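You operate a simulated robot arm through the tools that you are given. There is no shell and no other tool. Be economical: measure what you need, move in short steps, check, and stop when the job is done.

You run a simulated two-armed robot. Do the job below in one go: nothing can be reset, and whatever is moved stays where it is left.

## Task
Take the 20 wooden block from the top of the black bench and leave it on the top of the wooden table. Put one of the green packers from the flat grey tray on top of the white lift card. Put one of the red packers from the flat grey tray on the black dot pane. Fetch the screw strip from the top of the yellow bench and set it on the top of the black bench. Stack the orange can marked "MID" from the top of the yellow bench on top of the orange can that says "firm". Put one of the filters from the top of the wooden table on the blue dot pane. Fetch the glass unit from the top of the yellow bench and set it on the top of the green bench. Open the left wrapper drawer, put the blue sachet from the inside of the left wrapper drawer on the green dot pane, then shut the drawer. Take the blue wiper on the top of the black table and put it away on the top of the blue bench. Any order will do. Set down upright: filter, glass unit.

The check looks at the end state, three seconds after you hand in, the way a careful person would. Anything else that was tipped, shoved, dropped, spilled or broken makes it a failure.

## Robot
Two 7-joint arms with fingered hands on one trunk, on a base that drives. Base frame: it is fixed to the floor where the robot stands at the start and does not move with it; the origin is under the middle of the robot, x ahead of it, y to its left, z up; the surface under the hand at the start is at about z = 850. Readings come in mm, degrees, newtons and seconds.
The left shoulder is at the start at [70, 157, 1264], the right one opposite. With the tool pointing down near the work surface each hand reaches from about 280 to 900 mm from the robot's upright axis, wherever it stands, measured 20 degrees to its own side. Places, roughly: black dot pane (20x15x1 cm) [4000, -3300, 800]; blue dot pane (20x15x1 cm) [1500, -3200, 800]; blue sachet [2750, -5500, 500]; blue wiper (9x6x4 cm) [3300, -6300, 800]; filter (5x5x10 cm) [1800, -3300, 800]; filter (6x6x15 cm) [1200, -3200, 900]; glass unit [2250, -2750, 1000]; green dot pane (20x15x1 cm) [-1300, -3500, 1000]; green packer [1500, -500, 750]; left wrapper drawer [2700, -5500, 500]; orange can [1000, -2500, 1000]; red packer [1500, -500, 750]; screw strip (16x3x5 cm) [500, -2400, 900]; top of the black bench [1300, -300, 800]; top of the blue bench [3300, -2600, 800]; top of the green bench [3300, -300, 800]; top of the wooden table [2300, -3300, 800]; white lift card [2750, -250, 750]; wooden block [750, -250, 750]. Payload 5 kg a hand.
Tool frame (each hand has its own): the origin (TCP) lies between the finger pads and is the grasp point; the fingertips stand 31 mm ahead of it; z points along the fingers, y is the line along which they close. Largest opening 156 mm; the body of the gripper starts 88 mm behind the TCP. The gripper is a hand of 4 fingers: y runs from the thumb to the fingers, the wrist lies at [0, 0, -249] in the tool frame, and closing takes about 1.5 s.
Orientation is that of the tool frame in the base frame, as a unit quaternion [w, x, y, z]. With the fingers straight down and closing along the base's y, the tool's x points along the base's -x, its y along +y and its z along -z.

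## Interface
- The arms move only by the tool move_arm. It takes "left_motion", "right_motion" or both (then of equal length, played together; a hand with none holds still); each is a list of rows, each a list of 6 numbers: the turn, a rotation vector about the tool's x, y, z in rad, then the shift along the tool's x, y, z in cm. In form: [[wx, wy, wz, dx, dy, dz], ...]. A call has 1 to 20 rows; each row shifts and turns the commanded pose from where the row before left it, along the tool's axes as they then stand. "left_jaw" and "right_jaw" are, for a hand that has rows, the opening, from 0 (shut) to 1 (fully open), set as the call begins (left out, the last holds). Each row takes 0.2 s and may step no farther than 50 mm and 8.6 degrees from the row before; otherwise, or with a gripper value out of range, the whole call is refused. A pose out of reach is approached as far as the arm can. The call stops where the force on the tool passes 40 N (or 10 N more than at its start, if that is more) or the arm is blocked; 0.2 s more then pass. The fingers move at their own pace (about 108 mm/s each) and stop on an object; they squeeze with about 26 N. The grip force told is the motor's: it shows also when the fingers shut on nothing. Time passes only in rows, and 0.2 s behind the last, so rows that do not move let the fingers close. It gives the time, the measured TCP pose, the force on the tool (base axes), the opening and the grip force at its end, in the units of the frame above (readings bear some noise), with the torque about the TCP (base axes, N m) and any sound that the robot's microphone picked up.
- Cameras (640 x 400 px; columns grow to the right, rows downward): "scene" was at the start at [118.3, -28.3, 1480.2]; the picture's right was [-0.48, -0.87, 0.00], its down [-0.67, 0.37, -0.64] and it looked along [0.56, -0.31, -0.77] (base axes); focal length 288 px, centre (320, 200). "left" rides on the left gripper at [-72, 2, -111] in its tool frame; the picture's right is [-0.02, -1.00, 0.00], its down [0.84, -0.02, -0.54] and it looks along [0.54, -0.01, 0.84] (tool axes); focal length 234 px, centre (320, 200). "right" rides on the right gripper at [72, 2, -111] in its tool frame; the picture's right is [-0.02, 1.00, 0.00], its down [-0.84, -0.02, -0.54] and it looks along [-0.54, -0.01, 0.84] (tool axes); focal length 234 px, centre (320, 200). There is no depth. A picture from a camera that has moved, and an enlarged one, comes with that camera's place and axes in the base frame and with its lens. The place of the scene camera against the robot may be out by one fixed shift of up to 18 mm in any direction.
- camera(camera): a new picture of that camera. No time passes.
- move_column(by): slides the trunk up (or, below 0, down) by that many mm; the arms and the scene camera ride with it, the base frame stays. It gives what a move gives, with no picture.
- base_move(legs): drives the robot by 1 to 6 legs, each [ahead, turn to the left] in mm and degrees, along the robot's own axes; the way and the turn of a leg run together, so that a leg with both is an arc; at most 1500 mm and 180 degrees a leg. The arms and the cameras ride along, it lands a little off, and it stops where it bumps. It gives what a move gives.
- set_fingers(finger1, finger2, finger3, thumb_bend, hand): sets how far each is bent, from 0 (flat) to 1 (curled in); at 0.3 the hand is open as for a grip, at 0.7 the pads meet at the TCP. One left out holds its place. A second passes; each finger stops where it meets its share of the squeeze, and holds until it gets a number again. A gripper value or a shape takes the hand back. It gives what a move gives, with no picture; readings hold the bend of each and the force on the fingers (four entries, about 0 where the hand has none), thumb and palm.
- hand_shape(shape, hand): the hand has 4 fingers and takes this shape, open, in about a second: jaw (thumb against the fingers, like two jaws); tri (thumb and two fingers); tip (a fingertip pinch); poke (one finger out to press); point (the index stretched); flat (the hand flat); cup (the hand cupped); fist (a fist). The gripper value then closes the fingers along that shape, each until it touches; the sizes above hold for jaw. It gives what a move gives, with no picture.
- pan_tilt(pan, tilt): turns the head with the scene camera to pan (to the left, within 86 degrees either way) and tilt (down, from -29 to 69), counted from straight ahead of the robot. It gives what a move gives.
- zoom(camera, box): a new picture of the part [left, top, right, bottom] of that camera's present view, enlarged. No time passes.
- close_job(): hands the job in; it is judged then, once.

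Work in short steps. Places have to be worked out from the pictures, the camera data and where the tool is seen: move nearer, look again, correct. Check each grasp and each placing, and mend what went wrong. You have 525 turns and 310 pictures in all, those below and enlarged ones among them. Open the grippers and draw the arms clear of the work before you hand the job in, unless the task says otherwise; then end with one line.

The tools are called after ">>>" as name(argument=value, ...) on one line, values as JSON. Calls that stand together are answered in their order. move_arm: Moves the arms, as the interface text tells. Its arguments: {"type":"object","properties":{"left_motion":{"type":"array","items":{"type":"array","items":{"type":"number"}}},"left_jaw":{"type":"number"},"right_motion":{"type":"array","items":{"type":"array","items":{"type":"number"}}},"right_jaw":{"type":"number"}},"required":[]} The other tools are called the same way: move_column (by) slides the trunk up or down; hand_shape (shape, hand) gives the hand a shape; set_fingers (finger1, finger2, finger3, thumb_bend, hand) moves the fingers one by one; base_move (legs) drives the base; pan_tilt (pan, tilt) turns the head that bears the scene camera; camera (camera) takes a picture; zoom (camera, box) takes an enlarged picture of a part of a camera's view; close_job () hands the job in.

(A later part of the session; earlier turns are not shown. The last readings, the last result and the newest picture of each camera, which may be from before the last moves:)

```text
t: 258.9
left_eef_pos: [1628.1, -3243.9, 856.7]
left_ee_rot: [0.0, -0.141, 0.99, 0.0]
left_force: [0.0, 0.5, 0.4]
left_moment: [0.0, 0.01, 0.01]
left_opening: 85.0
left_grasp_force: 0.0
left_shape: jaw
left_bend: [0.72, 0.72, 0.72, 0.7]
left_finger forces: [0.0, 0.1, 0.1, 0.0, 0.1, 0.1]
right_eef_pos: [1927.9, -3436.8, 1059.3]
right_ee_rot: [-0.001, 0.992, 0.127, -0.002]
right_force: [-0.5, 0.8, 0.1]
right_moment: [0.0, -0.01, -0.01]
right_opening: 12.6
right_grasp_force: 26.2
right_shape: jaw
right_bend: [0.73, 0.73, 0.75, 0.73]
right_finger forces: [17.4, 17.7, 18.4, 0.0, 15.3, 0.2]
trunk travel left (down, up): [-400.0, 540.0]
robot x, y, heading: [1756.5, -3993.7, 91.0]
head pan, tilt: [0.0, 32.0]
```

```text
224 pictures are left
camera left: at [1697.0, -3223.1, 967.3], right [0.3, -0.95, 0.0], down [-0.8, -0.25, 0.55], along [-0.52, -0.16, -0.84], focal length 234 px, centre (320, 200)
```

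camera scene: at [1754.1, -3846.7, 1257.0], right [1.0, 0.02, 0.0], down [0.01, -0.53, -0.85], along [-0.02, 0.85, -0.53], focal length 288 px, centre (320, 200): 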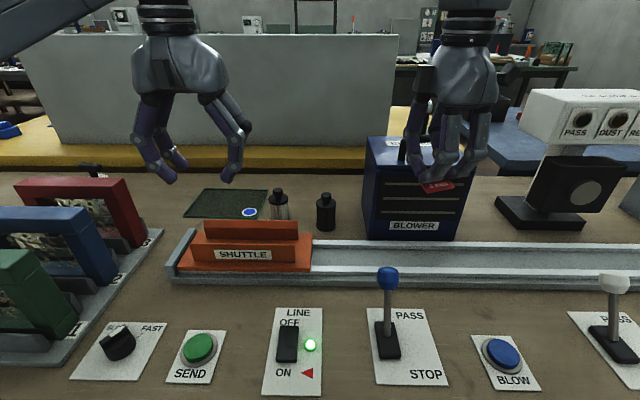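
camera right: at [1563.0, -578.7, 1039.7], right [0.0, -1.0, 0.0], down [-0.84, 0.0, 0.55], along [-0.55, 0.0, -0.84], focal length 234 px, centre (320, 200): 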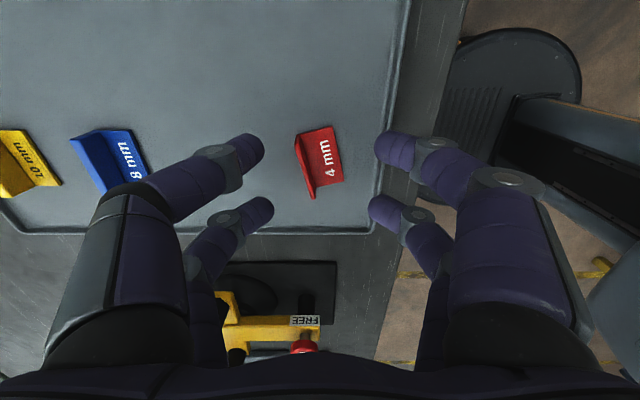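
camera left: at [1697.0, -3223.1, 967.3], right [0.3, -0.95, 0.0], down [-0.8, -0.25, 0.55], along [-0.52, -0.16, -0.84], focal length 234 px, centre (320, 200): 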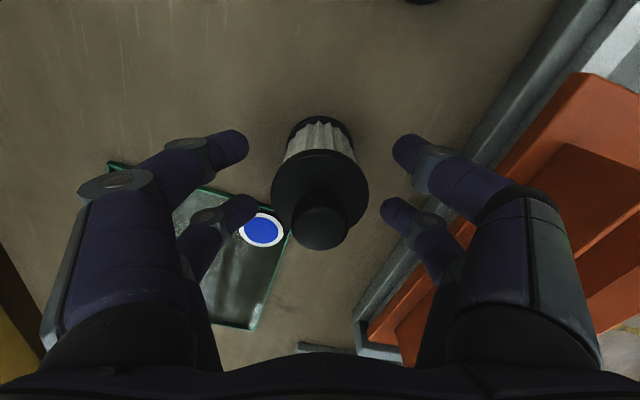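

Now it may be properly centred; close and check.

>>> move_arm(left_motion=[[0, 0, 0, 0, 0, 0], [0, 0, 0, 0, 0, 0], [0, 0, 0, 0, 0, 0], [0, 0, 0, 0, 0, 0], [0, 0, 0, 0, 0, 0], [0, 0, 0, 0, 0, 0]], left_jaw=0)

>>> camera(camera="left")

```text
t: 260.3
left_eef_pos: [1627.1, -3244.0, 858.3]
left_ee_rot: [0.0, -0.141, 0.99, 0.0]
left_force: [0.3, 0.0, 0.4]
left_moment: [0.01, -0.03, 0.01]
left_opening: 17.4
left_grasp_force: 26.1
left_shape: jaw
left_bend: [0.73, 0.7, 0.7, 0.7]
left_finger forces: [20.4, 0.0, 0.1, 0.0, 22.8, 0.1]
right_eef_pos: [1927.1, -3438.9, 1059.9]
right_ee_rot: [-0.001, 0.992, 0.127, -0.001]
right_force: [-1.0, -0.3, -0.4]
right_moment: [0.01, -0.03, -0.04]
right_opening: 12.8
right_grasp_force: 26.0
right_shape: jaw
right_bend: [0.73, 0.73, 0.75, 0.73]
right_finger forces: [17.4, 17.6, 18.5, 0.1, 15.2, 0.0]
trunk travel left (down, up): [-400.0, 540.0]
robot x, y, heading: [1757.2, -3995.8, 91.2]
head pan, tilt: [0.0, 32.0]
```

```text
223 pictures are left
camera left: at [1696.5, -3223.1, 967.3], right [0.3, -0.95, 0.0], down [-0.8, -0.25, 0.54], along [-0.52, -0.16, -0.84], focal length 234 px, centre (320, 200)
```

left: 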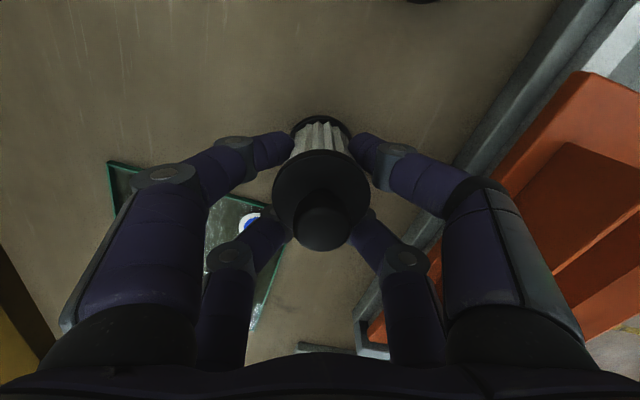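

Now only the near pair grips; the centre must be halfway. Reopen, shift back 8 mm, close again.

>>> move_arm(left_motion=[[0, 0, 0, 0, 0, 0], [0, 0, 0, 0, 0, 0], [0, 0, 0, 0, 0, 0], [0, 0, 0, 0, 0, 0], [0, 0, 0, -0.8, 0, 0], [0, 0, 0, 0, 0, 0]], left_jaw=0.5)

>>> move_arm(left_motion=[[0, 0, 0, 0, 0, 0], [0, 0, 0, 0, 0, 0], [0, 0, 0, 0, 0, 0], [0, 0, 0, 0, 0, 0], [0, 0, 0, 0, 0, 0], [0, 0, 0, 0, 0, 0]], left_jaw=0)

>>> camera(camera="left")

```text
t: 261.7
left_eef_pos: [1636.6, -3241.6, 857.1]
left_ee_rot: [0.0, -0.141, 0.99, 0.0]
left_force: [0.0, -1.2, 0.4]
left_moment: [-0.03, -0.04, -0.02]
left_opening: 77.4
left_grasp_force: 0.1
left_shape: jaw
left_bend: [0.73, 0.73, 0.73, 0.7]
left_finger forces: [0.0, 0.0, 0.0, 0.1, 0.0, 0.0]
right_eef_pos: [1927.1, -3439.1, 1059.8]
right_ee_rot: [-0.001, 0.992, 0.128, -0.001]
right_force: [-0.1, 0.2, -0.2]
right_moment: [-0.02, 0.0, 0.01]
right_opening: 12.8
right_grasp_force: 26.4
right_shape: jaw
right_bend: [0.73, 0.73, 0.75, 0.73]
right_finger forces: [17.3, 17.6, 18.4, 0.0, 15.3, 0.0]
trunk travel left (down, up): [-400.0, 540.0]
robot x, y, heading: [1756.7, -3996.6, 91.2]
head pan, tilt: [0.0, 32.0]
```

```text
t: 263.1
left_eef_pos: [1636.4, -3243.3, 857.3]
left_ee_rot: [0.0, -0.141, 0.99, 0.001]
left_force: [1.1, 0.2, 0.6]
left_moment: [0.03, 0.02, 0.0]
left_opening: 20.5
left_grasp_force: 26.4
left_shape: jaw
left_bend: [0.73, 0.73, 0.73, 0.71]
left_finger forces: [27.4, 20.7, 27.9, 0.0, 19.7, 0.1]
right_eef_pos: [1927.3, -3438.6, 1059.5]
right_ee_rot: [0.0, 0.992, 0.128, -0.001]
right_force: [-0.5, 0.0, 0.4]
right_moment: [0.0, 0.01, 0.01]
right_opening: 12.5
right_grasp_force: 26.2
right_shape: jaw
right_bend: [0.73, 0.73, 0.75, 0.73]
right_finger forces: [17.4, 17.6, 18.4, 0.0, 15.2, 0.0]
trunk travel left (down, up): [-400.0, 540.0]
robot x, y, heading: [1757.0, -3994.0, 91.2]
head pan, tilt: [0.0, 32.0]
```

```text
222 pictures are left
camera left: at [1704.3, -3220.7, 967.6], right [0.3, -0.95, 0.0], down [-0.8, -0.25, 0.54], along [-0.52, -0.16, -0.84], focal length 234 px, centre (320, 200)
```

left: 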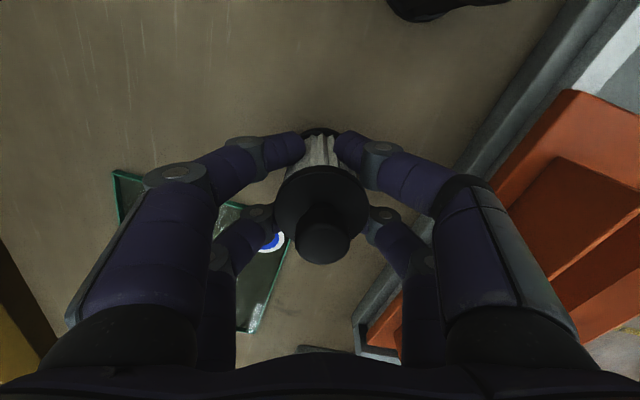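

All four digits grip. Lift and carry toward the pane (centre ≈ (1475, −3160)).

>>> move_arm(left_motion=[[0, 0, 0, 0, 0, -2], [0, 0, 0, 0, 0, -4], [0, 0, 0, 0, 0, -4], [0, 0, 0, 4, 0, 0], [0, 0, 0, 4, 2, 0], [0, 0, 0, 4, 2, 0], [0, 0, 0, 2, 3, 0], [0, 0, 0, 0, 0, 0]])

>>> camera(camera="left")

```text
t: 264.9
left_eef_pos: [1478.9, -3214.3, 957.2]
left_ee_rot: [0.0, -0.141, 0.99, 0.0]
left_force: [-0.7, -0.3, -0.5]
left_moment: [0.01, 0.01, 0.03]
left_opening: 20.6
left_grasp_force: 25.8
left_shape: jaw
left_bend: [0.73, 0.73, 0.73, 0.71]
left_finger forces: [27.7, 21.5, 28.0, 0.0, 19.9, 0.0]
right_eef_pos: [1927.9, -3439.2, 1060.3]
right_ee_rot: [0.0, 0.992, 0.129, 0.0]
right_force: [0.0, 0.1, 0.4]
right_moment: [-0.02, -0.04, 0.01]
right_opening: 12.4
right_grasp_force: 26.2
right_shape: jaw
right_bend: [0.73, 0.73, 0.75, 0.73]
right_finger forces: [17.5, 17.7, 18.4, 0.0, 15.3, 0.1]
trunk travel left (down, up): [-400.0, 540.0]
robot x, y, heading: [1759.0, -3994.3, 91.4]
head pan, tilt: [0.0, 32.0]
```

```text
221 pictures are left
camera left: at [1549.2, -3192.6, 1068.9], right [0.3, -0.95, 0.0], down [-0.8, -0.25, 0.54], along [-0.52, -0.16, -0.84], focal length 234 px, centre (320, 200)
```

left: 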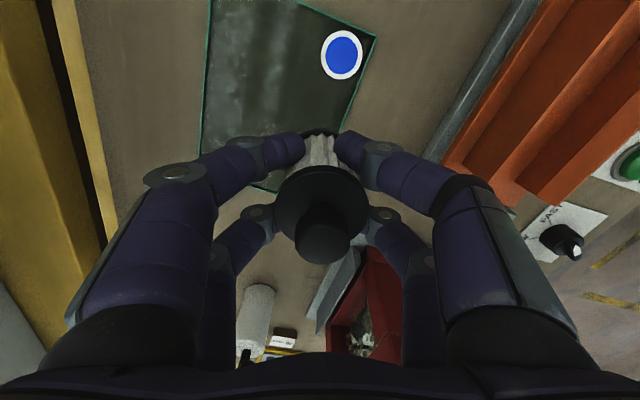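

Pane spans x 1376–1574, y −3238 to −3087. I shift 45 mm north and descend to just above it.

>>> move_arm(left_motion=[[0, 0, 0, -1.26, 4.3, 0], [0, 0, 0, 0, 0, 4], [0, 0, 0, 0, 0, 3.5], [0, 0, 0, 0, 0, 0]])

>>> camera(camera="left")

```text
t: 265.9
left_eef_pos: [1480.9, -3180.5, 884.8]
left_ee_rot: [0.001, -0.141, 0.99, 0.0]
left_force: [-0.1, 0.1, -1.4]
left_moment: [0.01, -0.04, -0.04]
left_opening: 20.2
left_grasp_force: 26.0
left_shape: jaw
left_bend: [0.73, 0.73, 0.73, 0.71]
left_finger forces: [27.7, 21.8, 27.7, 0.0, 19.5, 0.0]
left hand out of reach, approached as far as the arm can: row 1
right_eef_pos: [1927.0, -3439.3, 1061.4]
right_ee_rot: [-0.001, 0.992, 0.128, -0.001]
right_force: [0.1, 0.3, 0.2]
right_moment: [-0.02, -0.02, -0.03]
right_opening: 12.6
right_grasp_force: 26.1
right_shape: jaw
right_bend: [0.73, 0.73, 0.75, 0.73]
right_finger forces: [17.4, 17.5, 18.4, 0.0, 15.3, 0.0]
trunk travel left (down, up): [-400.0, 540.0]
robot x, y, heading: [1757.1, -3998.3, 91.2]
head pan, tilt: [0.0, 32.0]
```

```text
220 pictures are left
camera left: at [1549.6, -3159.8, 994.2], right [0.3, -0.95, 0.0], down [-0.8, -0.25, 0.54], along [-0.52, -0.16, -0.84], focal length 234 px, centre (320, 200)
```

left: 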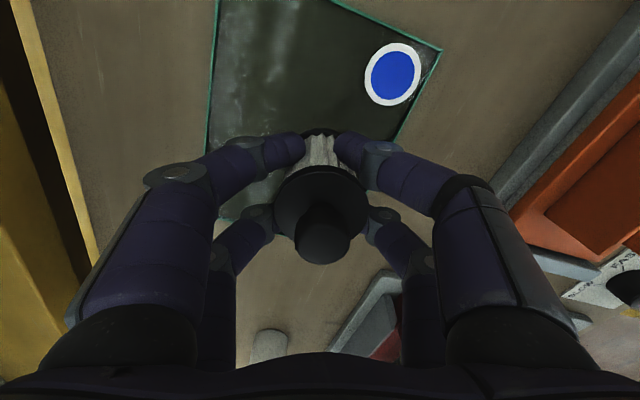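

Position (1481, −3180) is well on the pane. Lower until contact.

>>> move_arm(left_motion=[[0, 0, 0, 0, 0, 0.8], [0, 0, 0, 0, 0, 0.4], [0, 0, 0, 0, 0, 0]])

>>> move_arm(left_motion=[[0, 0, 0, 0, 0, 0.4], [0, 0, 0, 0, 0, 0]])

>>> move_arm(left_motion=[[0, 0, 0, 0, 0, 0.3], [0, 0, 0, 0, 0, 0]])

```text
t: 266.7
left_eef_pos: [1483.2, -3179.2, 871.8]
left_ee_rot: [0.0, -0.14, 0.99, -0.001]
left_force: [-0.8, 0.0, 0.1]
left_moment: [-0.01, -0.02, 0.0]
left_opening: 19.9
left_grasp_force: 26.6
left_shape: jaw
left_bend: [0.73, 0.73, 0.73, 0.71]
left_finger forces: [27.8, 21.8, 27.6, 0.0, 19.7, 0.1]
right_eef_pos: [1926.8, -3439.3, 1061.0]
right_ee_rot: [0.0, 0.992, 0.128, -0.001]
right_force: [-0.8, 0.2, 0.1]
right_moment: [0.03, 0.0, -0.03]
right_opening: 12.6
right_grasp_force: 25.9
right_shape: jaw
right_bend: [0.73, 0.73, 0.75, 0.73]
right_finger forces: [17.3, 17.6, 18.3, 0.1, 15.4, 0.1]
trunk travel left (down, up): [-400.0, 540.0]
robot x, y, heading: [1757.2, -3999.2, 91.1]
head pan, tilt: [0.0, 32.0]
```

```text
t: 267.3
left_eef_pos: [1483.0, -3179.8, 866.6]
left_ee_rot: [0.001, -0.141, 0.99, 0.0]
left_force: [0.2, 0.0, -0.4]
left_moment: [-0.02, 0.02, 0.0]
left_opening: 19.9
left_grasp_force: 26.1
left_shape: jaw
left_bend: [0.73, 0.73, 0.73, 0.71]
left_finger forces: [27.9, 21.7, 27.7, 0.1, 19.7, 0.0]
right_eef_pos: [1927.4, -3439.2, 1059.8]
right_ee_rot: [-0.001, 0.992, 0.128, -0.001]
right_force: [-1.4, -0.6, 0.0]
right_moment: [0.0, -0.03, -0.03]
right_opening: 12.6
right_grasp_force: 25.9
right_shape: jaw
right_bend: [0.73, 0.73, 0.75, 0.73]
right_finger forces: [17.4, 17.6, 18.5, 0.1, 15.3, 0.1]
trunk travel left (down, up): [-400.0, 540.0]
robot x, y, heading: [1757.2, -3998.6, 91.0]
head pan, tilt: [0.0, 32.0]
```

```text
t: 267.9
left_eef_pos: [1482.4, -3179.6, 863.6]
left_ee_rot: [0.0, -0.141, 0.99, 0.001]
left_force: [-0.2, -0.5, -0.4]
left_moment: [-0.05, 0.03, 0.0]
left_opening: 20.1
left_grasp_force: 26.4
left_shape: jaw
left_bend: [0.73, 0.73, 0.73, 0.71]
left_finger forces: [27.8, 21.8, 27.6, 0.0, 19.7, 0.1]
right_eef_pos: [1927.0, -3439.1, 1059.8]
right_ee_rot: [-0.001, 0.992, 0.128, -0.001]
right_force: [-0.9, -0.6, -0.7]
right_moment: [0.02, 0.0, -0.01]
right_opening: 12.5
right_grasp_force: 25.9
right_shape: jaw
right_bend: [0.73, 0.73, 0.75, 0.73]
right_finger forces: [17.4, 17.6, 18.3, 0.1, 15.3, 0.1]
trunk travel left (down, up): [-400.0, 540.0]
robot x, y, heading: [1754.2, -3997.2, 91.1]
head pan, tilt: [0.0, 32.0]
```

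>>> move_arm(left_motion=[[0, 0, 0, 0, 0, 0.25], [0, 0, 0, 0, 0, 0]])

>>> move_arm(left_motion=[[0, 0, 0, 0, 0, 0.25], [0, 0, 0, 0, 0, 0]])

```text
t: 268.5
left_eef_pos: [1482.2, -3180.5, 861.8]
left_ee_rot: [0.0, -0.141, 0.99, 0.0]
left_force: [0.9, 0.9, 3.7]
left_moment: [-0.07, 0.02, -0.02]
left_opening: 20.2
left_grasp_force: 26.1
left_shape: jaw
left_bend: [0.73, 0.73, 0.73, 0.71]
left_finger forces: [28.7, 22.5, 28.0, 0.1, 19.7, 0.0]
right_eef_pos: [1927.4, -3439.6, 1060.8]
right_ee_rot: [0.0, 0.992, 0.127, -0.001]
right_force: [-0.1, 0.7, -0.1]
right_moment: [-0.01, -0.06, -0.02]
right_opening: 12.6
right_grasp_force: 26.0
right_shape: jaw
right_bend: [0.73, 0.73, 0.75, 0.73]
right_finger forces: [17.5, 17.6, 18.3, 0.0, 15.3, 0.0]
trunk travel left (down, up): [-400.0, 540.0]
robot x, y, heading: [1752.6, -3996.9, 91.2]
head pan, tilt: [0.0, 32.0]
```

```text
t: 269.1
left_eef_pos: [1483.0, -3181.5, 860.9]
left_ee_rot: [0.001, -0.141, 0.99, 0.002]
left_force: [-2.4, 3.6, 14.6]
left_moment: [0.02, 0.1, -0.01]
left_opening: 20.2
left_grasp_force: 25.8
left_shape: jaw
left_bend: [0.73, 0.73, 0.73, 0.71]
left_finger forces: [30.8, 24.6, 28.9, 0.1, 20.4, 0.0]
right_eef_pos: [1926.6, -3439.9, 1060.7]
right_ee_rot: [-0.002, 0.992, 0.128, -0.001]
right_force: [-0.4, -0.2, -0.3]
right_moment: [0.01, -0.01, -0.01]
right_opening: 12.5
right_grasp_force: 26.3
right_shape: jaw
right_bend: [0.73, 0.73, 0.75, 0.73]
right_finger forces: [17.4, 17.6, 18.4, 0.0, 15.3, 0.1]
trunk travel left (down, up): [-400.0, 540.0]
robot x, y, heading: [1761.3, -3994.6, 91.2]
head pan, tilt: [0.0, 32.0]
```

Contact. Ease up 1–2 mm, open, and withdraw straight up.

>>> move_arm(left_motion=[[0, 0, 0, 0, 0, -0.1], [0, 0, 0, 0, 0, 0], [0, 0, 0, 0, 0, 0], [0, 0, 0, 0, 0, 0], [0, 0, 0, 0, 0, 0], [0, 0, 0, 0, 0, -2], [0, 0, 0, 0, 0, -4], [0, 0, 0, 0, 0, -4.5], [0, 0, 0, 0, 0, -4.5], [0, 0, 0, 0, 0, 0]], left_jaw=0.6)

>>> camera(camera="left")

```text
t: 271.3
left_eef_pos: [1494.3, -3195.5, 1014.3]
left_ee_rot: [0.0, -0.141, 0.99, 0.0]
left_force: [-1.0, 0.9, -0.6]
left_moment: [-0.03, -0.04, -0.02]
left_opening: 93.2
left_grasp_force: 0.0
left_shape: jaw
left_bend: [0.32, 0.32, 0.32, 0.7]
left_finger forces: [0.1, 0.0, 0.0, 0.0, 0.1, 0.0]
left hand out of reach, approached as far as the arm can: row 9
right_eef_pos: [1926.4, -3437.8, 1059.2]
right_ee_rot: [0.0, 0.992, 0.129, -0.002]
right_force: [-0.2, 0.6, -0.2]
right_moment: [-0.03, 0.0, -0.01]
right_opening: 12.6
right_grasp_force: 25.9
right_shape: jaw
right_bend: [0.73, 0.73, 0.75, 0.73]
right_finger forces: [17.4, 17.6, 18.4, 0.0, 15.4, 0.1]
trunk travel left (down, up): [-400.0, 540.0]
robot x, y, heading: [1756.2, -3997.9, 91.2]
head pan, tilt: [0.0, 32.0]
```

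```text
219 pictures are left
camera left: at [1561.8, -3173.7, 1125.1], right [0.3, -0.95, 0.0], down [-0.8, -0.25, 0.55], along [-0.52, -0.17, -0.84], focal length 234 px, centre (320, 200)
```

left: 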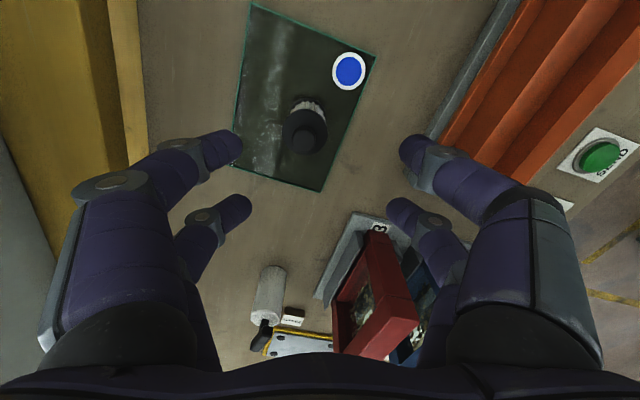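

The filter stands upright on the pane. I retract the left arm, back off, and look east along the aisle.

>>> move_arm(left_motion=[[0, 0, 0, 0, -4, -1], [0, 0, 0, 0, -4, -1], [0, 0, 0, -2, -4, -1], [0, 0, 0, -2, -4, 0], [0, 0, -0.1456, 0, 0, 0], [0, 0, -0.1456, 0, 0, 0], [0, 0, -0.1456, 0, 0, 0], [0, 0, -0.1456, 0, 0, 0], [0, 0, -0.1456, 0, 0, 0], [0, 0, -0.1456, 0, 0, 0], [0, 0, -0.1456, 0, 0, 0], [0, 0, -0.1456, 0, 0, 0], [0, 0, -0.1456, 0, 0, 0], [0, 0, 0, 0, 0, 0]])

>>> base_move(legs=[[-200, 0], [0, -91]])

>>> pan_tilt(pan=0, tilt=22)

>>> camera(camera="scene")

>>> pan_tilt(pan=-50, tilt=22)

>>> camera(camera="scene")

```text
t: 274.3
left_eef_pos: [1576.5, -3338.3, 1046.1]
left_ee_rot: [0.0, 0.715, -0.699, 0.001]
left_force: [-0.2, -0.1, 0.2]
left_moment: [0.01, -0.01, -0.01]
left_opening: 93.4
left_grasp_force: 0.1
left_shape: jaw
left_bend: [0.32, 0.32, 0.32, 0.7]
left_finger forces: [0.0, 0.0, 0.0, 0.0, 0.0, 0.0]
right_eef_pos: [1927.4, -3438.2, 1060.3]
right_ee_rot: [-0.001, 0.992, 0.128, -0.001]
right_force: [-0.2, 0.7, -0.5]
right_moment: [0.02, 0.04, -0.01]
right_opening: 12.5
right_grasp_force: 25.7
right_shape: jaw
right_bend: [0.73, 0.73, 0.75, 0.73]
right_finger forces: [17.5, 17.5, 18.4, 0.1, 15.5, 0.0]
trunk travel left (down, up): [-400.0, 540.0]
robot x, y, heading: [1757.8, -4001.4, 90.8]
head pan, tilt: [0.0, 32.0]
```

```text
t: 279.8
left_eef_pos: [2423.4, -4037.8, 1046.8]
left_ee_rot: [0.001, 0.005, 1.0, -0.001]
left_force: [-0.1, 0.5, -0.2]
left_moment: [0.02, 0.03, -0.01]
left_opening: 93.0
left_grasp_force: 0.2
left_shape: jaw
left_bend: [0.32, 0.32, 0.32, 0.7]
left_finger forces: [0.0, 0.0, 0.1, 0.1, 0.0, 0.0]
right_eef_pos: [2311.2, -4385.4, 1059.3]
right_ee_rot: [-0.001, 0.781, -0.624, 0.0]
right_force: [-0.1, -0.9, 0.0]
right_moment: [0.01, 0.02, 0.01]
right_opening: 12.8
right_grasp_force: 26.8
right_shape: jaw
right_bend: [0.73, 0.73, 0.75, 0.73]
right_finger forces: [16.7, 17.3, 18.0, 0.1, 15.2, 0.0]
trunk travel left (down, up): [-400.0, 540.0]
robot x, y, heading: [1759.5, -4197.6, -0.8]
head pan, tilt: [0.0, 32.0]
```

```text
t: 280.5
left_eef_pos: [2424.3, -4036.8, 1046.7]
left_ee_rot: [-0.001, 0.005, 1.0, 0.0]
left_force: [-0.1, -0.1, 0.0]
left_moment: [-0.01, 0.0, 0.0]
left_opening: 93.6
left_grasp_force: 0.1
left_shape: jaw
left_bend: [0.32, 0.32, 0.32, 0.7]
left_finger forces: [0.1, 0.0, 0.0, 0.0, 0.1, 0.0]
right_eef_pos: [2311.3, -4384.4, 1059.4]
right_ee_rot: [-0.001, 0.781, -0.624, 0.0]
right_force: [-0.3, 0.5, 0.6]
right_moment: [-0.03, 0.03, -0.02]
right_opening: 12.6
right_grasp_force: 25.4
right_shape: jaw
right_bend: [0.73, 0.73, 0.75, 0.73]
right_finger forces: [16.8, 17.4, 17.9, 0.0, 15.2, 0.0]
trunk travel left (down, up): [-400.0, 540.0]
robot x, y, heading: [1758.2, -4195.4, -0.5]
head pan, tilt: [0.0, 22.0]
```

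```text
218 pictures are left
camera scene: at [1903.9, -4188.3, 1272.9], right [-0.01, -1.0, 0.0], down [-0.38, 0.01, -0.93], along [0.93, -0.01, -0.38], focal length 288 px, centre (320, 200)
```

scene: 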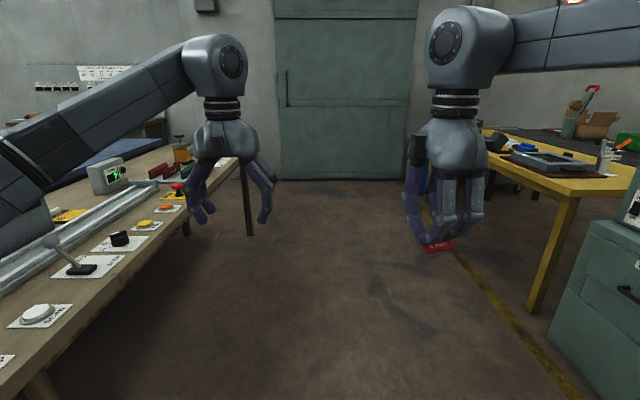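

```text
t: 281.7
left_eef_pos: [2422.3, -4036.5, 1045.7]
left_ee_rot: [0.001, 0.005, 1.0, 0.0]
left_force: [0.5, -0.3, 0.3]
left_moment: [0.0, 0.02, 0.0]
left_opening: 93.1
left_grasp_force: 0.0
left_shape: jaw
left_bend: [0.32, 0.32, 0.32, 0.7]
left_finger forces: [0.0, 0.0, 0.0, 0.1, 0.0, 0.0]
right_eef_pos: [2310.5, -4384.9, 1059.2]
right_ee_rot: [-0.002, 0.781, -0.624, 0.001]
right_force: [1.2, 0.0, 0.7]
right_moment: [0.0, 0.01, -0.01]
right_opening: 12.6
right_grasp_force: 26.2
right_shape: jaw
right_bend: [0.73, 0.73, 0.75, 0.73]
right_finger forces: [16.7, 17.4, 18.1, 0.0, 15.2, 0.0]
trunk travel left (down, up): [-400.0, 540.0]
robot x, y, heading: [1758.3, -4193.1, -0.8]
head pan, tilt: [-50.0, 22.0]
```

```text
217 pictures are left
camera scene: at [1869.9, -4258.9, 1273.0], right [-0.77, -0.63, 0.0], down [-0.24, 0.29, -0.93], along [0.59, -0.72, -0.37], focal length 288 px, centre (320, 200)
```

scene: 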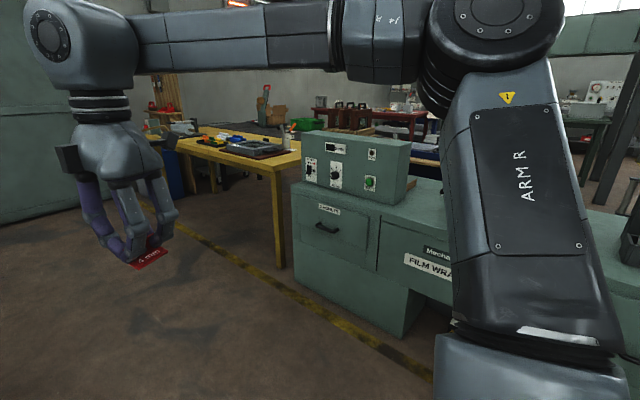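

The aisle is open to the east; the table ends near x≈4200. I drive ~2000 mm east and face the table.

>>> base_move(legs=[[1050, 0.5], [1000, 0], [0, 90]])

>>> pan_tilt(pan=0, tilt=30)

>>> camera(camera="scene")

```text
t: 295.7
left_eef_pos: [3655.4, -3548.6, 1046.5]
left_ee_rot: [0.0, -0.702, 0.712, 0.0]
left_force: [-0.3, 0.9, -0.3]
left_moment: [0.0, -0.01, 0.0]
left_opening: 93.5
left_grasp_force: 0.1
left_shape: jaw
left_bend: [0.32, 0.32, 0.32, 0.7]
left_finger forces: [0.1, 0.1, 0.0, 0.0, 0.1, 0.0]
right_eef_pos: [4003.4, -3662.1, 1060.8]
right_ee_rot: [-0.001, 0.994, 0.111, -0.001]
right_force: [0.8, 0.6, -0.8]
right_moment: [0.0, 0.0, 0.01]
right_opening: 12.2
right_grasp_force: 25.6
right_shape: jaw
right_bend: [0.73, 0.73, 0.75, 0.73]
right_finger forces: [16.3, 17.2, 17.8, 0.1, 15.1, 0.1]
trunk travel left (down, up): [-400.0, 540.0]
robot x, y, heading: [3811.1, -4211.9, 89.2]
head pan, tilt: [-50.0, 22.0]
```

```text
t: 296.9
left_eef_pos: [3655.9, -3549.0, 1046.3]
left_ee_rot: [0.0, -0.702, 0.712, 0.0]
left_force: [0.0, -0.9, 0.5]
left_moment: [0.02, -0.01, 0.01]
left_opening: 93.5
left_grasp_force: 0.1
left_shape: jaw
left_bend: [0.32, 0.32, 0.32, 0.7]
left_finger forces: [0.1, 0.1, 0.1, 0.0, 0.0, 0.0]
right_eef_pos: [4002.3, -3662.7, 1059.5]
right_ee_rot: [-0.001, 0.994, 0.11, -0.002]
right_force: [0.1, -0.2, -0.3]
right_moment: [-0.02, 0.01, 0.0]
right_opening: 12.8
right_grasp_force: 25.6
right_shape: jaw
right_bend: [0.73, 0.73, 0.75, 0.73]
right_finger forces: [16.3, 17.0, 17.8, 0.0, 15.1, 0.0]
trunk travel left (down, up): [-400.0, 540.0]
robot x, y, heading: [3814.0, -4210.6, 89.3]
head pan, tilt: [0.0, 30.0]
```

```text
216 pictures are left
camera scene: at [3816.1, -4062.7, 1260.2], right [1.0, -0.02, 0.0], down [-0.01, -0.5, -0.87], along [0.01, 0.87, -0.5], focal length 288 px, centre (320, 200)
```

scene: 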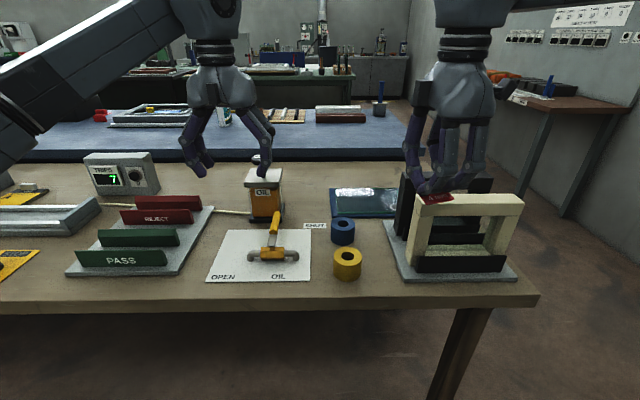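

Let me zoom on the dark pane beyond the spools.

>>> zoom(camera="scene", box=[290, 160, 530, 300])

>>> camera(camera="right")

```text
2.67 times, centred on (410, 230) of scene
camera zoom: at [3816.1, -4062.7, 1260.2], right [1.0, -0.02, 0.0], down [-0.01, -0.5, -0.87], along [0.01, 0.87, -0.5], focal length 768 px, centre (80, 120)
```

zoom: 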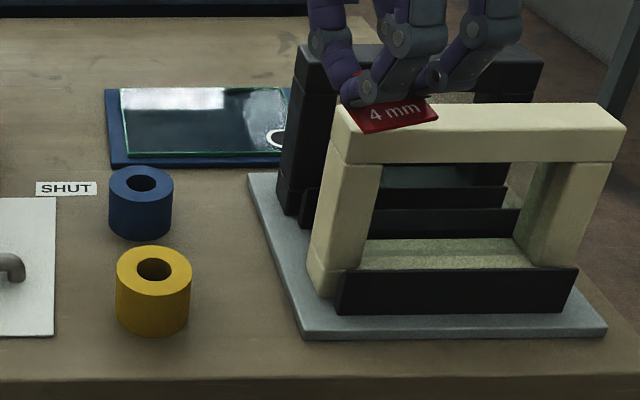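

```text
214 pictures are left
camera right: at [4073.2, -3648.0, 1169.5], right [0.2, -0.98, 0.0], down [-0.82, -0.17, 0.55], along [-0.54, -0.11, -0.84], focal length 234 px, centre (320, 200)
```

right: 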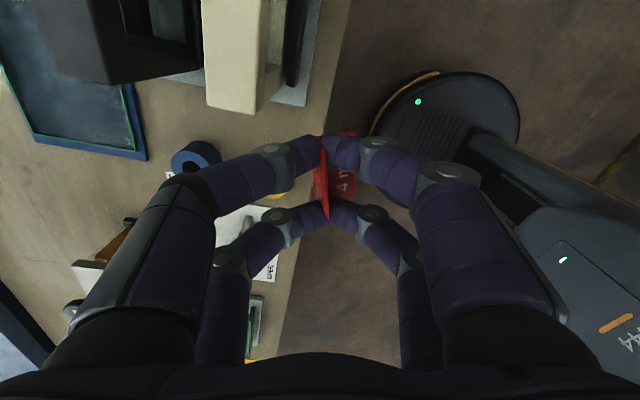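

The pane (with dot) lies at about x 3868–4070, y −3350…−3190, behind tall frames (tops ≈ 960). I raise the packer, drive nearer, and swing over the pane's left part (3930, −3275).

>>> move_arm(right_motion=[[0, 0, 0, -3, 0, -3], [0, 0, 0, -3, 0, -3], [0, 0, 0, -2, 0, 0], [0, 0, 0, 0, 0, 0]])

>>> base_move(legs=[[200, 0]])

>>> camera(camera="right")

>>> camera(camera="scene")

```text
t: 297.9
left_eef_pos: [3655.7, -3548.3, 1047.0]
left_ee_rot: [0.0, -0.702, 0.712, 0.0]
left_force: [1.0, 0.5, -0.5]
left_moment: [-0.01, 0.02, -0.01]
left_opening: 93.4
left_grasp_force: 0.0
left_shape: jaw
left_bend: [0.32, 0.32, 0.32, 0.7]
left_finger forces: [0.0, 0.0, 0.1, 0.0, 0.1, 0.0]
right_eef_pos: [3924.5, -3680.3, 1120.3]
right_ee_rot: [-0.001, 0.994, 0.111, 0.0]
right_force: [0.2, 0.6, -0.5]
right_moment: [0.01, -0.01, 0.03]
right_opening: 12.7
right_grasp_force: 26.0
right_shape: jaw
right_bend: [0.73, 0.73, 0.75, 0.73]
right_finger forces: [16.2, 17.1, 17.7, 0.0, 15.1, 0.1]
trunk travel left (down, up): [-400.0, 540.0]
robot x, y, heading: [3813.9, -4214.3, 89.0]
head pan, tilt: [0.0, 30.0]
```

```text
t: 299.5
left_eef_pos: [3658.9, -3349.7, 1046.2]
left_ee_rot: [-0.001, -0.703, 0.711, 0.0]
left_force: [0.2, -0.3, -0.1]
left_moment: [-0.01, -0.01, -0.01]
left_opening: 93.6
left_grasp_force: 0.1
left_shape: jaw
left_bend: [0.32, 0.32, 0.32, 0.7]
left_finger forces: [0.0, 0.0, 0.1, 0.1, 0.0, 0.1]
right_eef_pos: [3927.8, -3480.9, 1119.0]
right_ee_rot: [0.0, 0.994, 0.11, -0.001]
right_force: [-0.6, 1.3, -0.5]
right_moment: [-0.01, 0.0, 0.01]
right_opening: 12.8
right_grasp_force: 25.3
right_shape: jaw
right_bend: [0.73, 0.73, 0.75, 0.73]
right_finger forces: [16.3, 17.1, 17.7, 0.0, 15.1, 0.0]
trunk travel left (down, up): [-400.0, 540.0]
robot x, y, heading: [3817.6, -4011.9, 89.1]
head pan, tilt: [0.0, 30.0]
```

```text
213 pictures are left
camera right: at [3998.0, -3467.0, 1228.4], right [0.2, -0.98, 0.0], down [-0.82, -0.17, 0.55], along [-0.54, -0.11, -0.84], focal length 234 px, centre (320, 200)
```

right: 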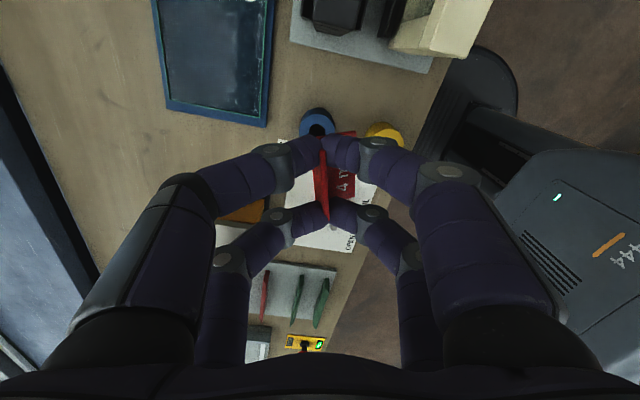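

```text
212 pictures are left
camera scene: at [3819.0, -3863.9, 1260.1], right [1.0, -0.02, 0.0], down [-0.01, -0.5, -0.87], along [0.01, 0.87, -0.5], focal length 288 px, centre (320, 200)
```

scene: 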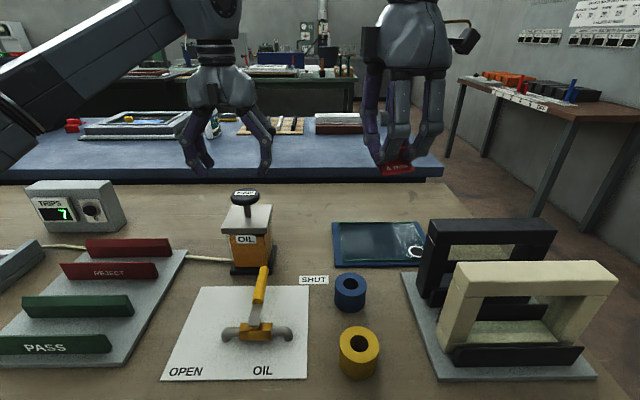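

Pane centre ≈ (3968, −3310). I move over (3945, −3310) and descend to z≈960.

>>> move_arm(right_motion=[[0, 0, 0, 1.08, -3.26, 1], [0, 0, 0, 1.08, -3.26, 1], [0, 0, 0, 1.08, -3.26, 1], [0, 0, 0, 1.08, -3.26, 1], [0, 0, 0, 1.08, -3.26, 2], [0, 0, 0, 0, 0, 4], [0, 0, 0, 0, 0, 4], [0, 0, 0, 0, 0, 2], [0, 0, 0, 0, 0, 0]])

>>> camera(camera="right")

>>> zoom(camera="scene", box=[310, 160, 470, 280])

```text
t: 301.5
left_eef_pos: [3658.9, -3351.0, 1046.5]
left_ee_rot: [0.0, -0.703, 0.712, 0.0]
left_force: [0.4, 0.6, 0.1]
left_moment: [0.03, 0.0, 0.0]
left_opening: 93.2
left_grasp_force: 0.1
left_shape: jaw
left_bend: [0.32, 0.32, 0.32, 0.7]
left_finger forces: [0.0, 0.1, 0.0, 0.0, 0.0, 0.0]
right_eef_pos: [3960.8, -3380.2, 973.0]
right_ee_rot: [-0.001, 0.994, 0.11, -0.001]
right_force: [-0.4, -0.6, 0.5]
right_moment: [0.03, -0.01, 0.0]
right_opening: 12.3
right_grasp_force: 25.8
right_shape: jaw
right_bend: [0.73, 0.73, 0.75, 0.73]
right_finger forces: [15.8, 17.1, 17.7, 0.0, 15.1, 0.0]
right hand out of reach, approached as far as the arm can: row 2, 3, 4, 5
trunk travel left (down, up): [-400.0, 540.0]
robot x, y, heading: [3812.8, -4015.4, 89.4]
head pan, tilt: [0.0, 30.0]
```

```text
211 pictures are left
camera right: at [4031.0, -3366.2, 1082.4], right [0.2, -0.98, 0.0], down [-0.82, -0.17, 0.55], along [-0.54, -0.11, -0.84], focal length 234 px, centre (320, 200)
```

right: 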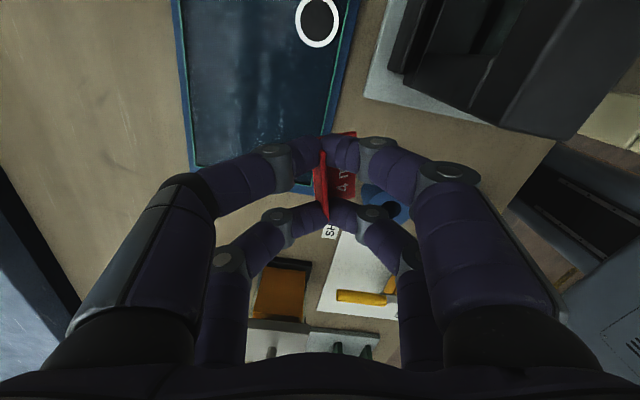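

```text
3.33 times, centred on (390, 220) of scene
camera zoom: at [3818.9, -3864.8, 1260.2], right [1.0, -0.02, 0.0], down [-0.01, -0.5, -0.87], along [0.01, 0.87, -0.5], focal length 961 px, centre (87, 133)
```

zoom: 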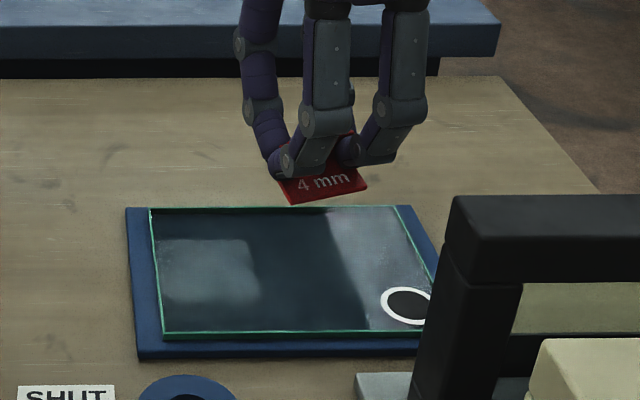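

Black dot confirmed; glass spans y −3385…−3245. I drive 45 mm nearer and shift 40 mm further north while lowering.

>>> base_move(legs=[[45, 0]])

>>> move_arm(right_motion=[[0, 0, 0, 0.5, -1.5, 2], [0, 0, 0, 0.5, -1.5, 2], [0, 0, 0, 0, 0, 0]])

>>> camera(camera="right")

```text
t: 302.4
left_eef_pos: [3659.2, -3306.8, 1047.4]
left_ee_rot: [0.0, -0.703, 0.712, 0.0]
left_force: [0.0, -0.2, 0.5]
left_moment: [0.02, 0.02, -0.02]
left_opening: 93.6
left_grasp_force: 0.0
left_shape: jaw
left_bend: [0.32, 0.32, 0.32, 0.7]
left_finger forces: [0.1, 0.1, 0.0, 0.0, 0.1, 0.1]
right_eef_pos: [3962.9, -3337.6, 974.2]
right_ee_rot: [-0.001, 0.994, 0.111, -0.001]
right_force: [0.0, 0.1, -0.8]
right_moment: [0.04, 0.02, -0.01]
right_opening: 12.5
right_grasp_force: 26.5
right_shape: jaw
right_bend: [0.73, 0.73, 0.75, 0.73]
right_finger forces: [15.9, 17.1, 17.7, 0.0, 15.2, 0.0]
trunk travel left (down, up): [-400.0, 540.0]
robot x, y, heading: [3813.2, -3966.0, 88.9]
head pan, tilt: [0.0, 30.0]
```

```text
t: 303.2
left_eef_pos: [3659.1, -3307.1, 1047.6]
left_ee_rot: [0.001, -0.702, 0.712, 0.001]
left_force: [0.5, -1.2, -0.4]
left_moment: [0.03, 0.01, -0.02]
left_opening: 93.4
left_grasp_force: 0.0
left_shape: jaw
left_bend: [0.32, 0.32, 0.32, 0.7]
left_finger forces: [0.0, 0.1, 0.1, 0.1, 0.1, 0.1]
right_eef_pos: [3963.6, -3304.0, 933.0]
right_ee_rot: [-0.003, 0.994, 0.11, -0.001]
right_force: [0.0, -0.7, 0.4]
right_moment: [-0.01, -0.01, -0.03]
right_opening: 12.2
right_grasp_force: 26.2
right_shape: jaw
right_bend: [0.73, 0.73, 0.75, 0.73]
right_finger forces: [15.9, 17.0, 17.6, 0.0, 15.0, 0.2]
trunk travel left (down, up): [-400.0, 540.0]
robot x, y, heading: [3817.0, -3970.9, 88.9]
head pan, tilt: [0.0, 30.0]
```

```text
209 pictures are left
camera right: at [4033.9, -3290.1, 1043.4], right [0.2, -0.98, 0.0], down [-0.82, -0.17, 0.55], along [-0.54, -0.1, -0.84], focal length 234 px, centre (320, 200)
```

right: 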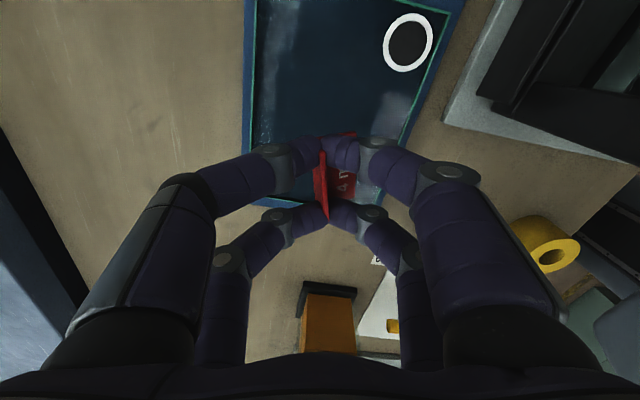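

Centred over the glass. Lower to ~867 then step to contact.

>>> move_arm(right_motion=[[0, 0, 0, 0, 0, 3], [0, 0, 0, 0, 0, 2.5], [0, 0, 0, 0, 0, 1], [0, 0, 0, 0, 0, 0]])

>>> move_arm(right_motion=[[0, 0, 0, 0, 0, 0.5], [0, 0, 0, 0, 0, 0]])

>>> move_arm(right_motion=[[0, 0, 0, 0, 0, 0.4], [0, 0, 0, 0, 0, 0]])

```text
t: 304.2
left_eef_pos: [3659.0, -3306.3, 1046.4]
left_ee_rot: [0.0, -0.702, 0.712, 0.001]
left_force: [0.2, 0.2, 0.5]
left_moment: [0.03, 0.0, -0.02]
left_opening: 93.6
left_grasp_force: 0.1
left_shape: jaw
left_bend: [0.32, 0.32, 0.32, 0.7]
left_finger forces: [0.0, 0.0, 0.0, 0.0, 0.0, 0.0]
right_eef_pos: [3964.2, -3302.9, 868.7]
right_ee_rot: [-0.001, 0.994, 0.11, 0.0]
right_force: [0.4, 0.2, -0.3]
right_moment: [0.04, 0.03, 0.04]
right_opening: 12.8
right_grasp_force: 26.2
right_shape: jaw
right_bend: [0.73, 0.73, 0.75, 0.73]
right_finger forces: [15.8, 17.2, 17.7, 0.1, 14.9, 0.0]
trunk travel left (down, up): [-400.0, 540.0]
robot x, y, heading: [3818.2, -3967.9, 88.8]
head pan, tilt: [0.0, 30.0]
```

```text
t: 304.8
left_eef_pos: [3660.8, -3305.8, 1045.8]
left_ee_rot: [0.001, -0.702, 0.712, 0.0]
left_force: [0.0, 0.0, -0.3]
left_moment: [-0.05, 0.01, -0.01]
left_opening: 93.4
left_grasp_force: 0.1
left_shape: jaw
left_bend: [0.32, 0.32, 0.32, 0.7]
left_finger forces: [0.0, 0.0, 0.0, 0.0, 0.0, 0.1]
right_eef_pos: [3965.5, -3303.4, 863.3]
right_ee_rot: [-0.001, 0.994, 0.11, 0.0]
right_force: [0.1, 0.3, -1.0]
right_moment: [0.0, 0.0, 0.0]
right_opening: 12.4
right_grasp_force: 26.7
right_shape: jaw
right_bend: [0.73, 0.73, 0.75, 0.73]
right_finger forces: [15.9, 17.1, 17.7, 0.0, 15.0, 0.0]
trunk travel left (down, up): [-400.0, 540.0]
robot x, y, heading: [3817.0, -3971.1, 89.1]
head pan, tilt: [0.0, 30.0]
```

```text
t: 305.4
left_eef_pos: [3659.0, -3306.3, 1046.2]
left_ee_rot: [-0.001, -0.702, 0.712, -0.001]
left_force: [-0.6, 0.7, 0.9]
left_moment: [0.0, 0.01, -0.03]
left_opening: 93.3
left_grasp_force: 0.0
left_shape: jaw
left_bend: [0.32, 0.32, 0.32, 0.7]
left_finger forces: [0.0, 0.0, 0.0, 0.0, 0.0, 0.0]
right_eef_pos: [3964.5, -3302.1, 858.8]
right_ee_rot: [-0.001, 0.994, 0.111, -0.001]
right_force: [-0.7, 1.0, -0.4]
right_moment: [0.0, -0.03, 0.0]
right_opening: 12.7
right_grasp_force: 25.4
right_shape: jaw
right_bend: [0.73, 0.73, 0.75, 0.73]
right_finger forces: [15.8, 17.1, 17.8, 0.1, 15.0, 0.0]
trunk travel left (down, up): [-400.0, 540.0]
robot x, y, heading: [3816.1, -3966.8, 89.2]
head pan, tilt: [0.0, 30.0]
```

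>>> move_arm(right_motion=[[0, 0, 0, 0, 0, 0.4], [0, 0, 0, 0, 0, 0]])

>>> move_arm(right_motion=[[0, 0, 0, 0, 0, 0.3], [0, 0, 0, 0, 0, 0]])

>>> zoom(camera="scene", box=[330, 180, 430, 255])

```text
t: 306.0
left_eef_pos: [3659.8, -3306.5, 1046.7]
left_ee_rot: [0.0, -0.703, 0.712, 0.0]
left_force: [-0.1, -1.2, -0.1]
left_moment: [-0.01, 0.04, 0.02]
left_opening: 93.6
left_grasp_force: 0.1
left_shape: jaw
left_bend: [0.32, 0.32, 0.32, 0.7]
left_finger forces: [0.0, 0.1, 0.0, 0.0, 0.1, 0.0]
right_eef_pos: [3965.0, -3303.6, 855.0]
right_ee_rot: [-0.001, 0.994, 0.11, -0.002]
right_force: [0.1, -0.4, -0.5]
right_moment: [0.04, -0.01, 0.0]
right_opening: 12.5
right_grasp_force: 25.9
right_shape: jaw
right_bend: [0.73, 0.73, 0.75, 0.73]
right_finger forces: [15.9, 17.1, 17.7, 0.1, 15.0, 0.0]
trunk travel left (down, up): [-400.0, 540.0]
robot x, y, heading: [3819.4, -3967.6, 89.0]
head pan, tilt: [0.0, 30.0]
```

```text
t: 306.6
left_eef_pos: [3660.2, -3305.7, 1045.9]
left_ee_rot: [0.0, -0.702, 0.712, 0.0]
left_force: [-0.2, 0.7, 0.3]
left_moment: [-0.01, 0.02, 0.03]
left_opening: 93.2
left_grasp_force: 0.0
left_shape: jaw
left_bend: [0.32, 0.32, 0.32, 0.7]
left_finger forces: [0.0, 0.0, 0.1, 0.0, 0.0, 0.0]
right_eef_pos: [3965.8, -3302.5, 852.5]
right_ee_rot: [-0.002, 0.994, 0.11, -0.001]
right_force: [0.1, 2.7, 4.5]
right_moment: [-0.05, 0.06, -0.05]
right_opening: 12.3
right_grasp_force: 25.9
right_shape: jaw
right_bend: [0.73, 0.73, 0.75, 0.73]
right_finger forces: [17.5, 17.4, 19.9, 0.1, 15.7, 0.0]
trunk travel left (down, up): [-400.0, 540.0]
robot x, y, heading: [3813.9, -3968.3, 89.3]
head pan, tilt: [0.0, 30.0]
```

```text
5.33 times, centred on (380, 218) of scene
camera zoom: at [3819.7, -3820.1, 1260.2], right [1.0, -0.02, 0.0], down [-0.01, -0.5, -0.87], along [0.01, 0.87, -0.5], focal length 1537 px, centre (0, 107)
```

zoom: 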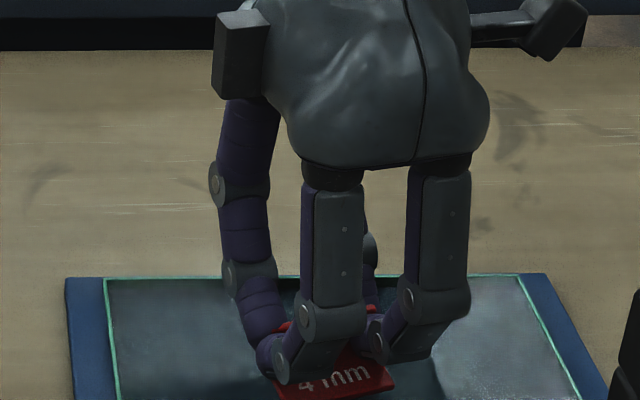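

Touching at one edge; press 2 mm further to level it, then release.

>>> move_arm(right_motion=[[0, 0, 0, 0, 0, 0.2], [0, 0, 0, 0, 0, 0]])

>>> move_arm(right_motion=[[0, 0, 0, 0, 0, 0], [0, 0, 0, 0, 0, 0], [0, 0, 0, 0, 0, 0], [0, 0, 0, 0, 0, 0], [0, 0, 0, 0, 0, -1], [0, 0, 0, 0, 0, -3], [0, 0, 0, 0, 0, -4], [0, 0, 0, 0, 0, -4], [0, 0, 0, 0, 0, 0]], right_jaw=0.35)

>>> zoom(camera="scene", box=[320, 190, 440, 280])

```text
t: 307.2
left_eef_pos: [3659.2, -3306.9, 1047.1]
left_ee_rot: [0.0, -0.702, 0.712, 0.0]
left_force: [0.0, 0.3, -0.4]
left_moment: [-0.01, -0.04, 0.03]
left_opening: 93.4
left_grasp_force: 0.0
left_shape: jaw
left_bend: [0.32, 0.32, 0.32, 0.7]
left_finger forces: [0.0, 0.0, 0.0, 0.1, 0.1, 0.0]
right_eef_pos: [3963.8, -3304.1, 851.1]
right_ee_rot: [-0.002, 0.994, 0.11, -0.001]
right_force: [0.2, 2.5, 6.8]
right_moment: [-0.13, 0.1, -0.02]
right_opening: 12.7
right_grasp_force: 26.0
right_shape: jaw
right_bend: [0.74, 0.73, 0.75, 0.73]
right_finger forces: [19.6, 18.8, 21.7, 0.0, 15.7, 0.0]
trunk travel left (down, up): [-400.0, 540.0]
robot x, y, heading: [3820.1, -3970.1, 89.3]
head pan, tilt: [0.0, 30.0]
```

```text
t: 309.2
left_eef_pos: [3659.8, -3305.5, 1047.1]
left_ee_rot: [-0.001, -0.702, 0.713, 0.0]
left_force: [-0.6, 0.2, -0.2]
left_moment: [-0.04, 0.02, 0.0]
left_opening: 93.5
left_grasp_force: 0.2
left_shape: jaw
left_bend: [0.32, 0.32, 0.32, 0.7]
left_finger forces: [0.1, 0.0, 0.0, 0.0, 0.0, 0.1]
right_eef_pos: [3964.9, -3302.8, 971.0]
right_ee_rot: [0.0, 0.994, 0.111, -0.001]
right_force: [0.0, 0.6, -0.4]
right_moment: [0.0, -0.01, 0.01]
right_opening: 54.3
right_grasp_force: 0.1
right_shape: jaw
right_bend: [0.74, 0.74, 0.74, 0.7]
right_finger forces: [0.0, 0.1, 0.1, 0.0, 0.0, 0.1]
trunk travel left (down, up): [-400.0, 540.0]
robot x, y, heading: [3813.7, -3969.5, 89.2]
head pan, tilt: [0.0, 30.0]
```

```text
4.44 times, centred on (380, 235) of scene
camera zoom: at [3819.8, -3819.7, 1260.1], right [1.0, -0.02, 0.0], down [-0.01, -0.5, -0.87], along [0.01, 0.87, -0.5], focal length 1281 px, centre (53, 44)
```

zoom: 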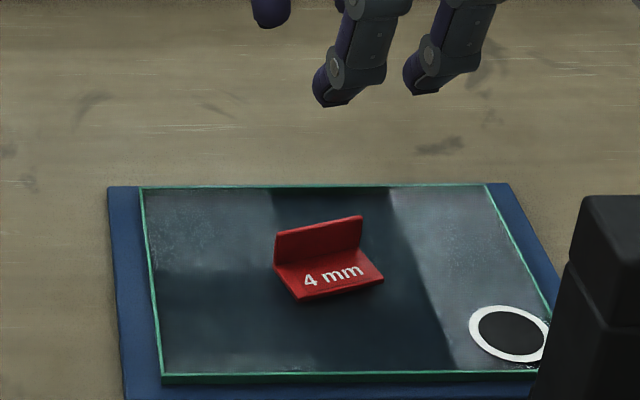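

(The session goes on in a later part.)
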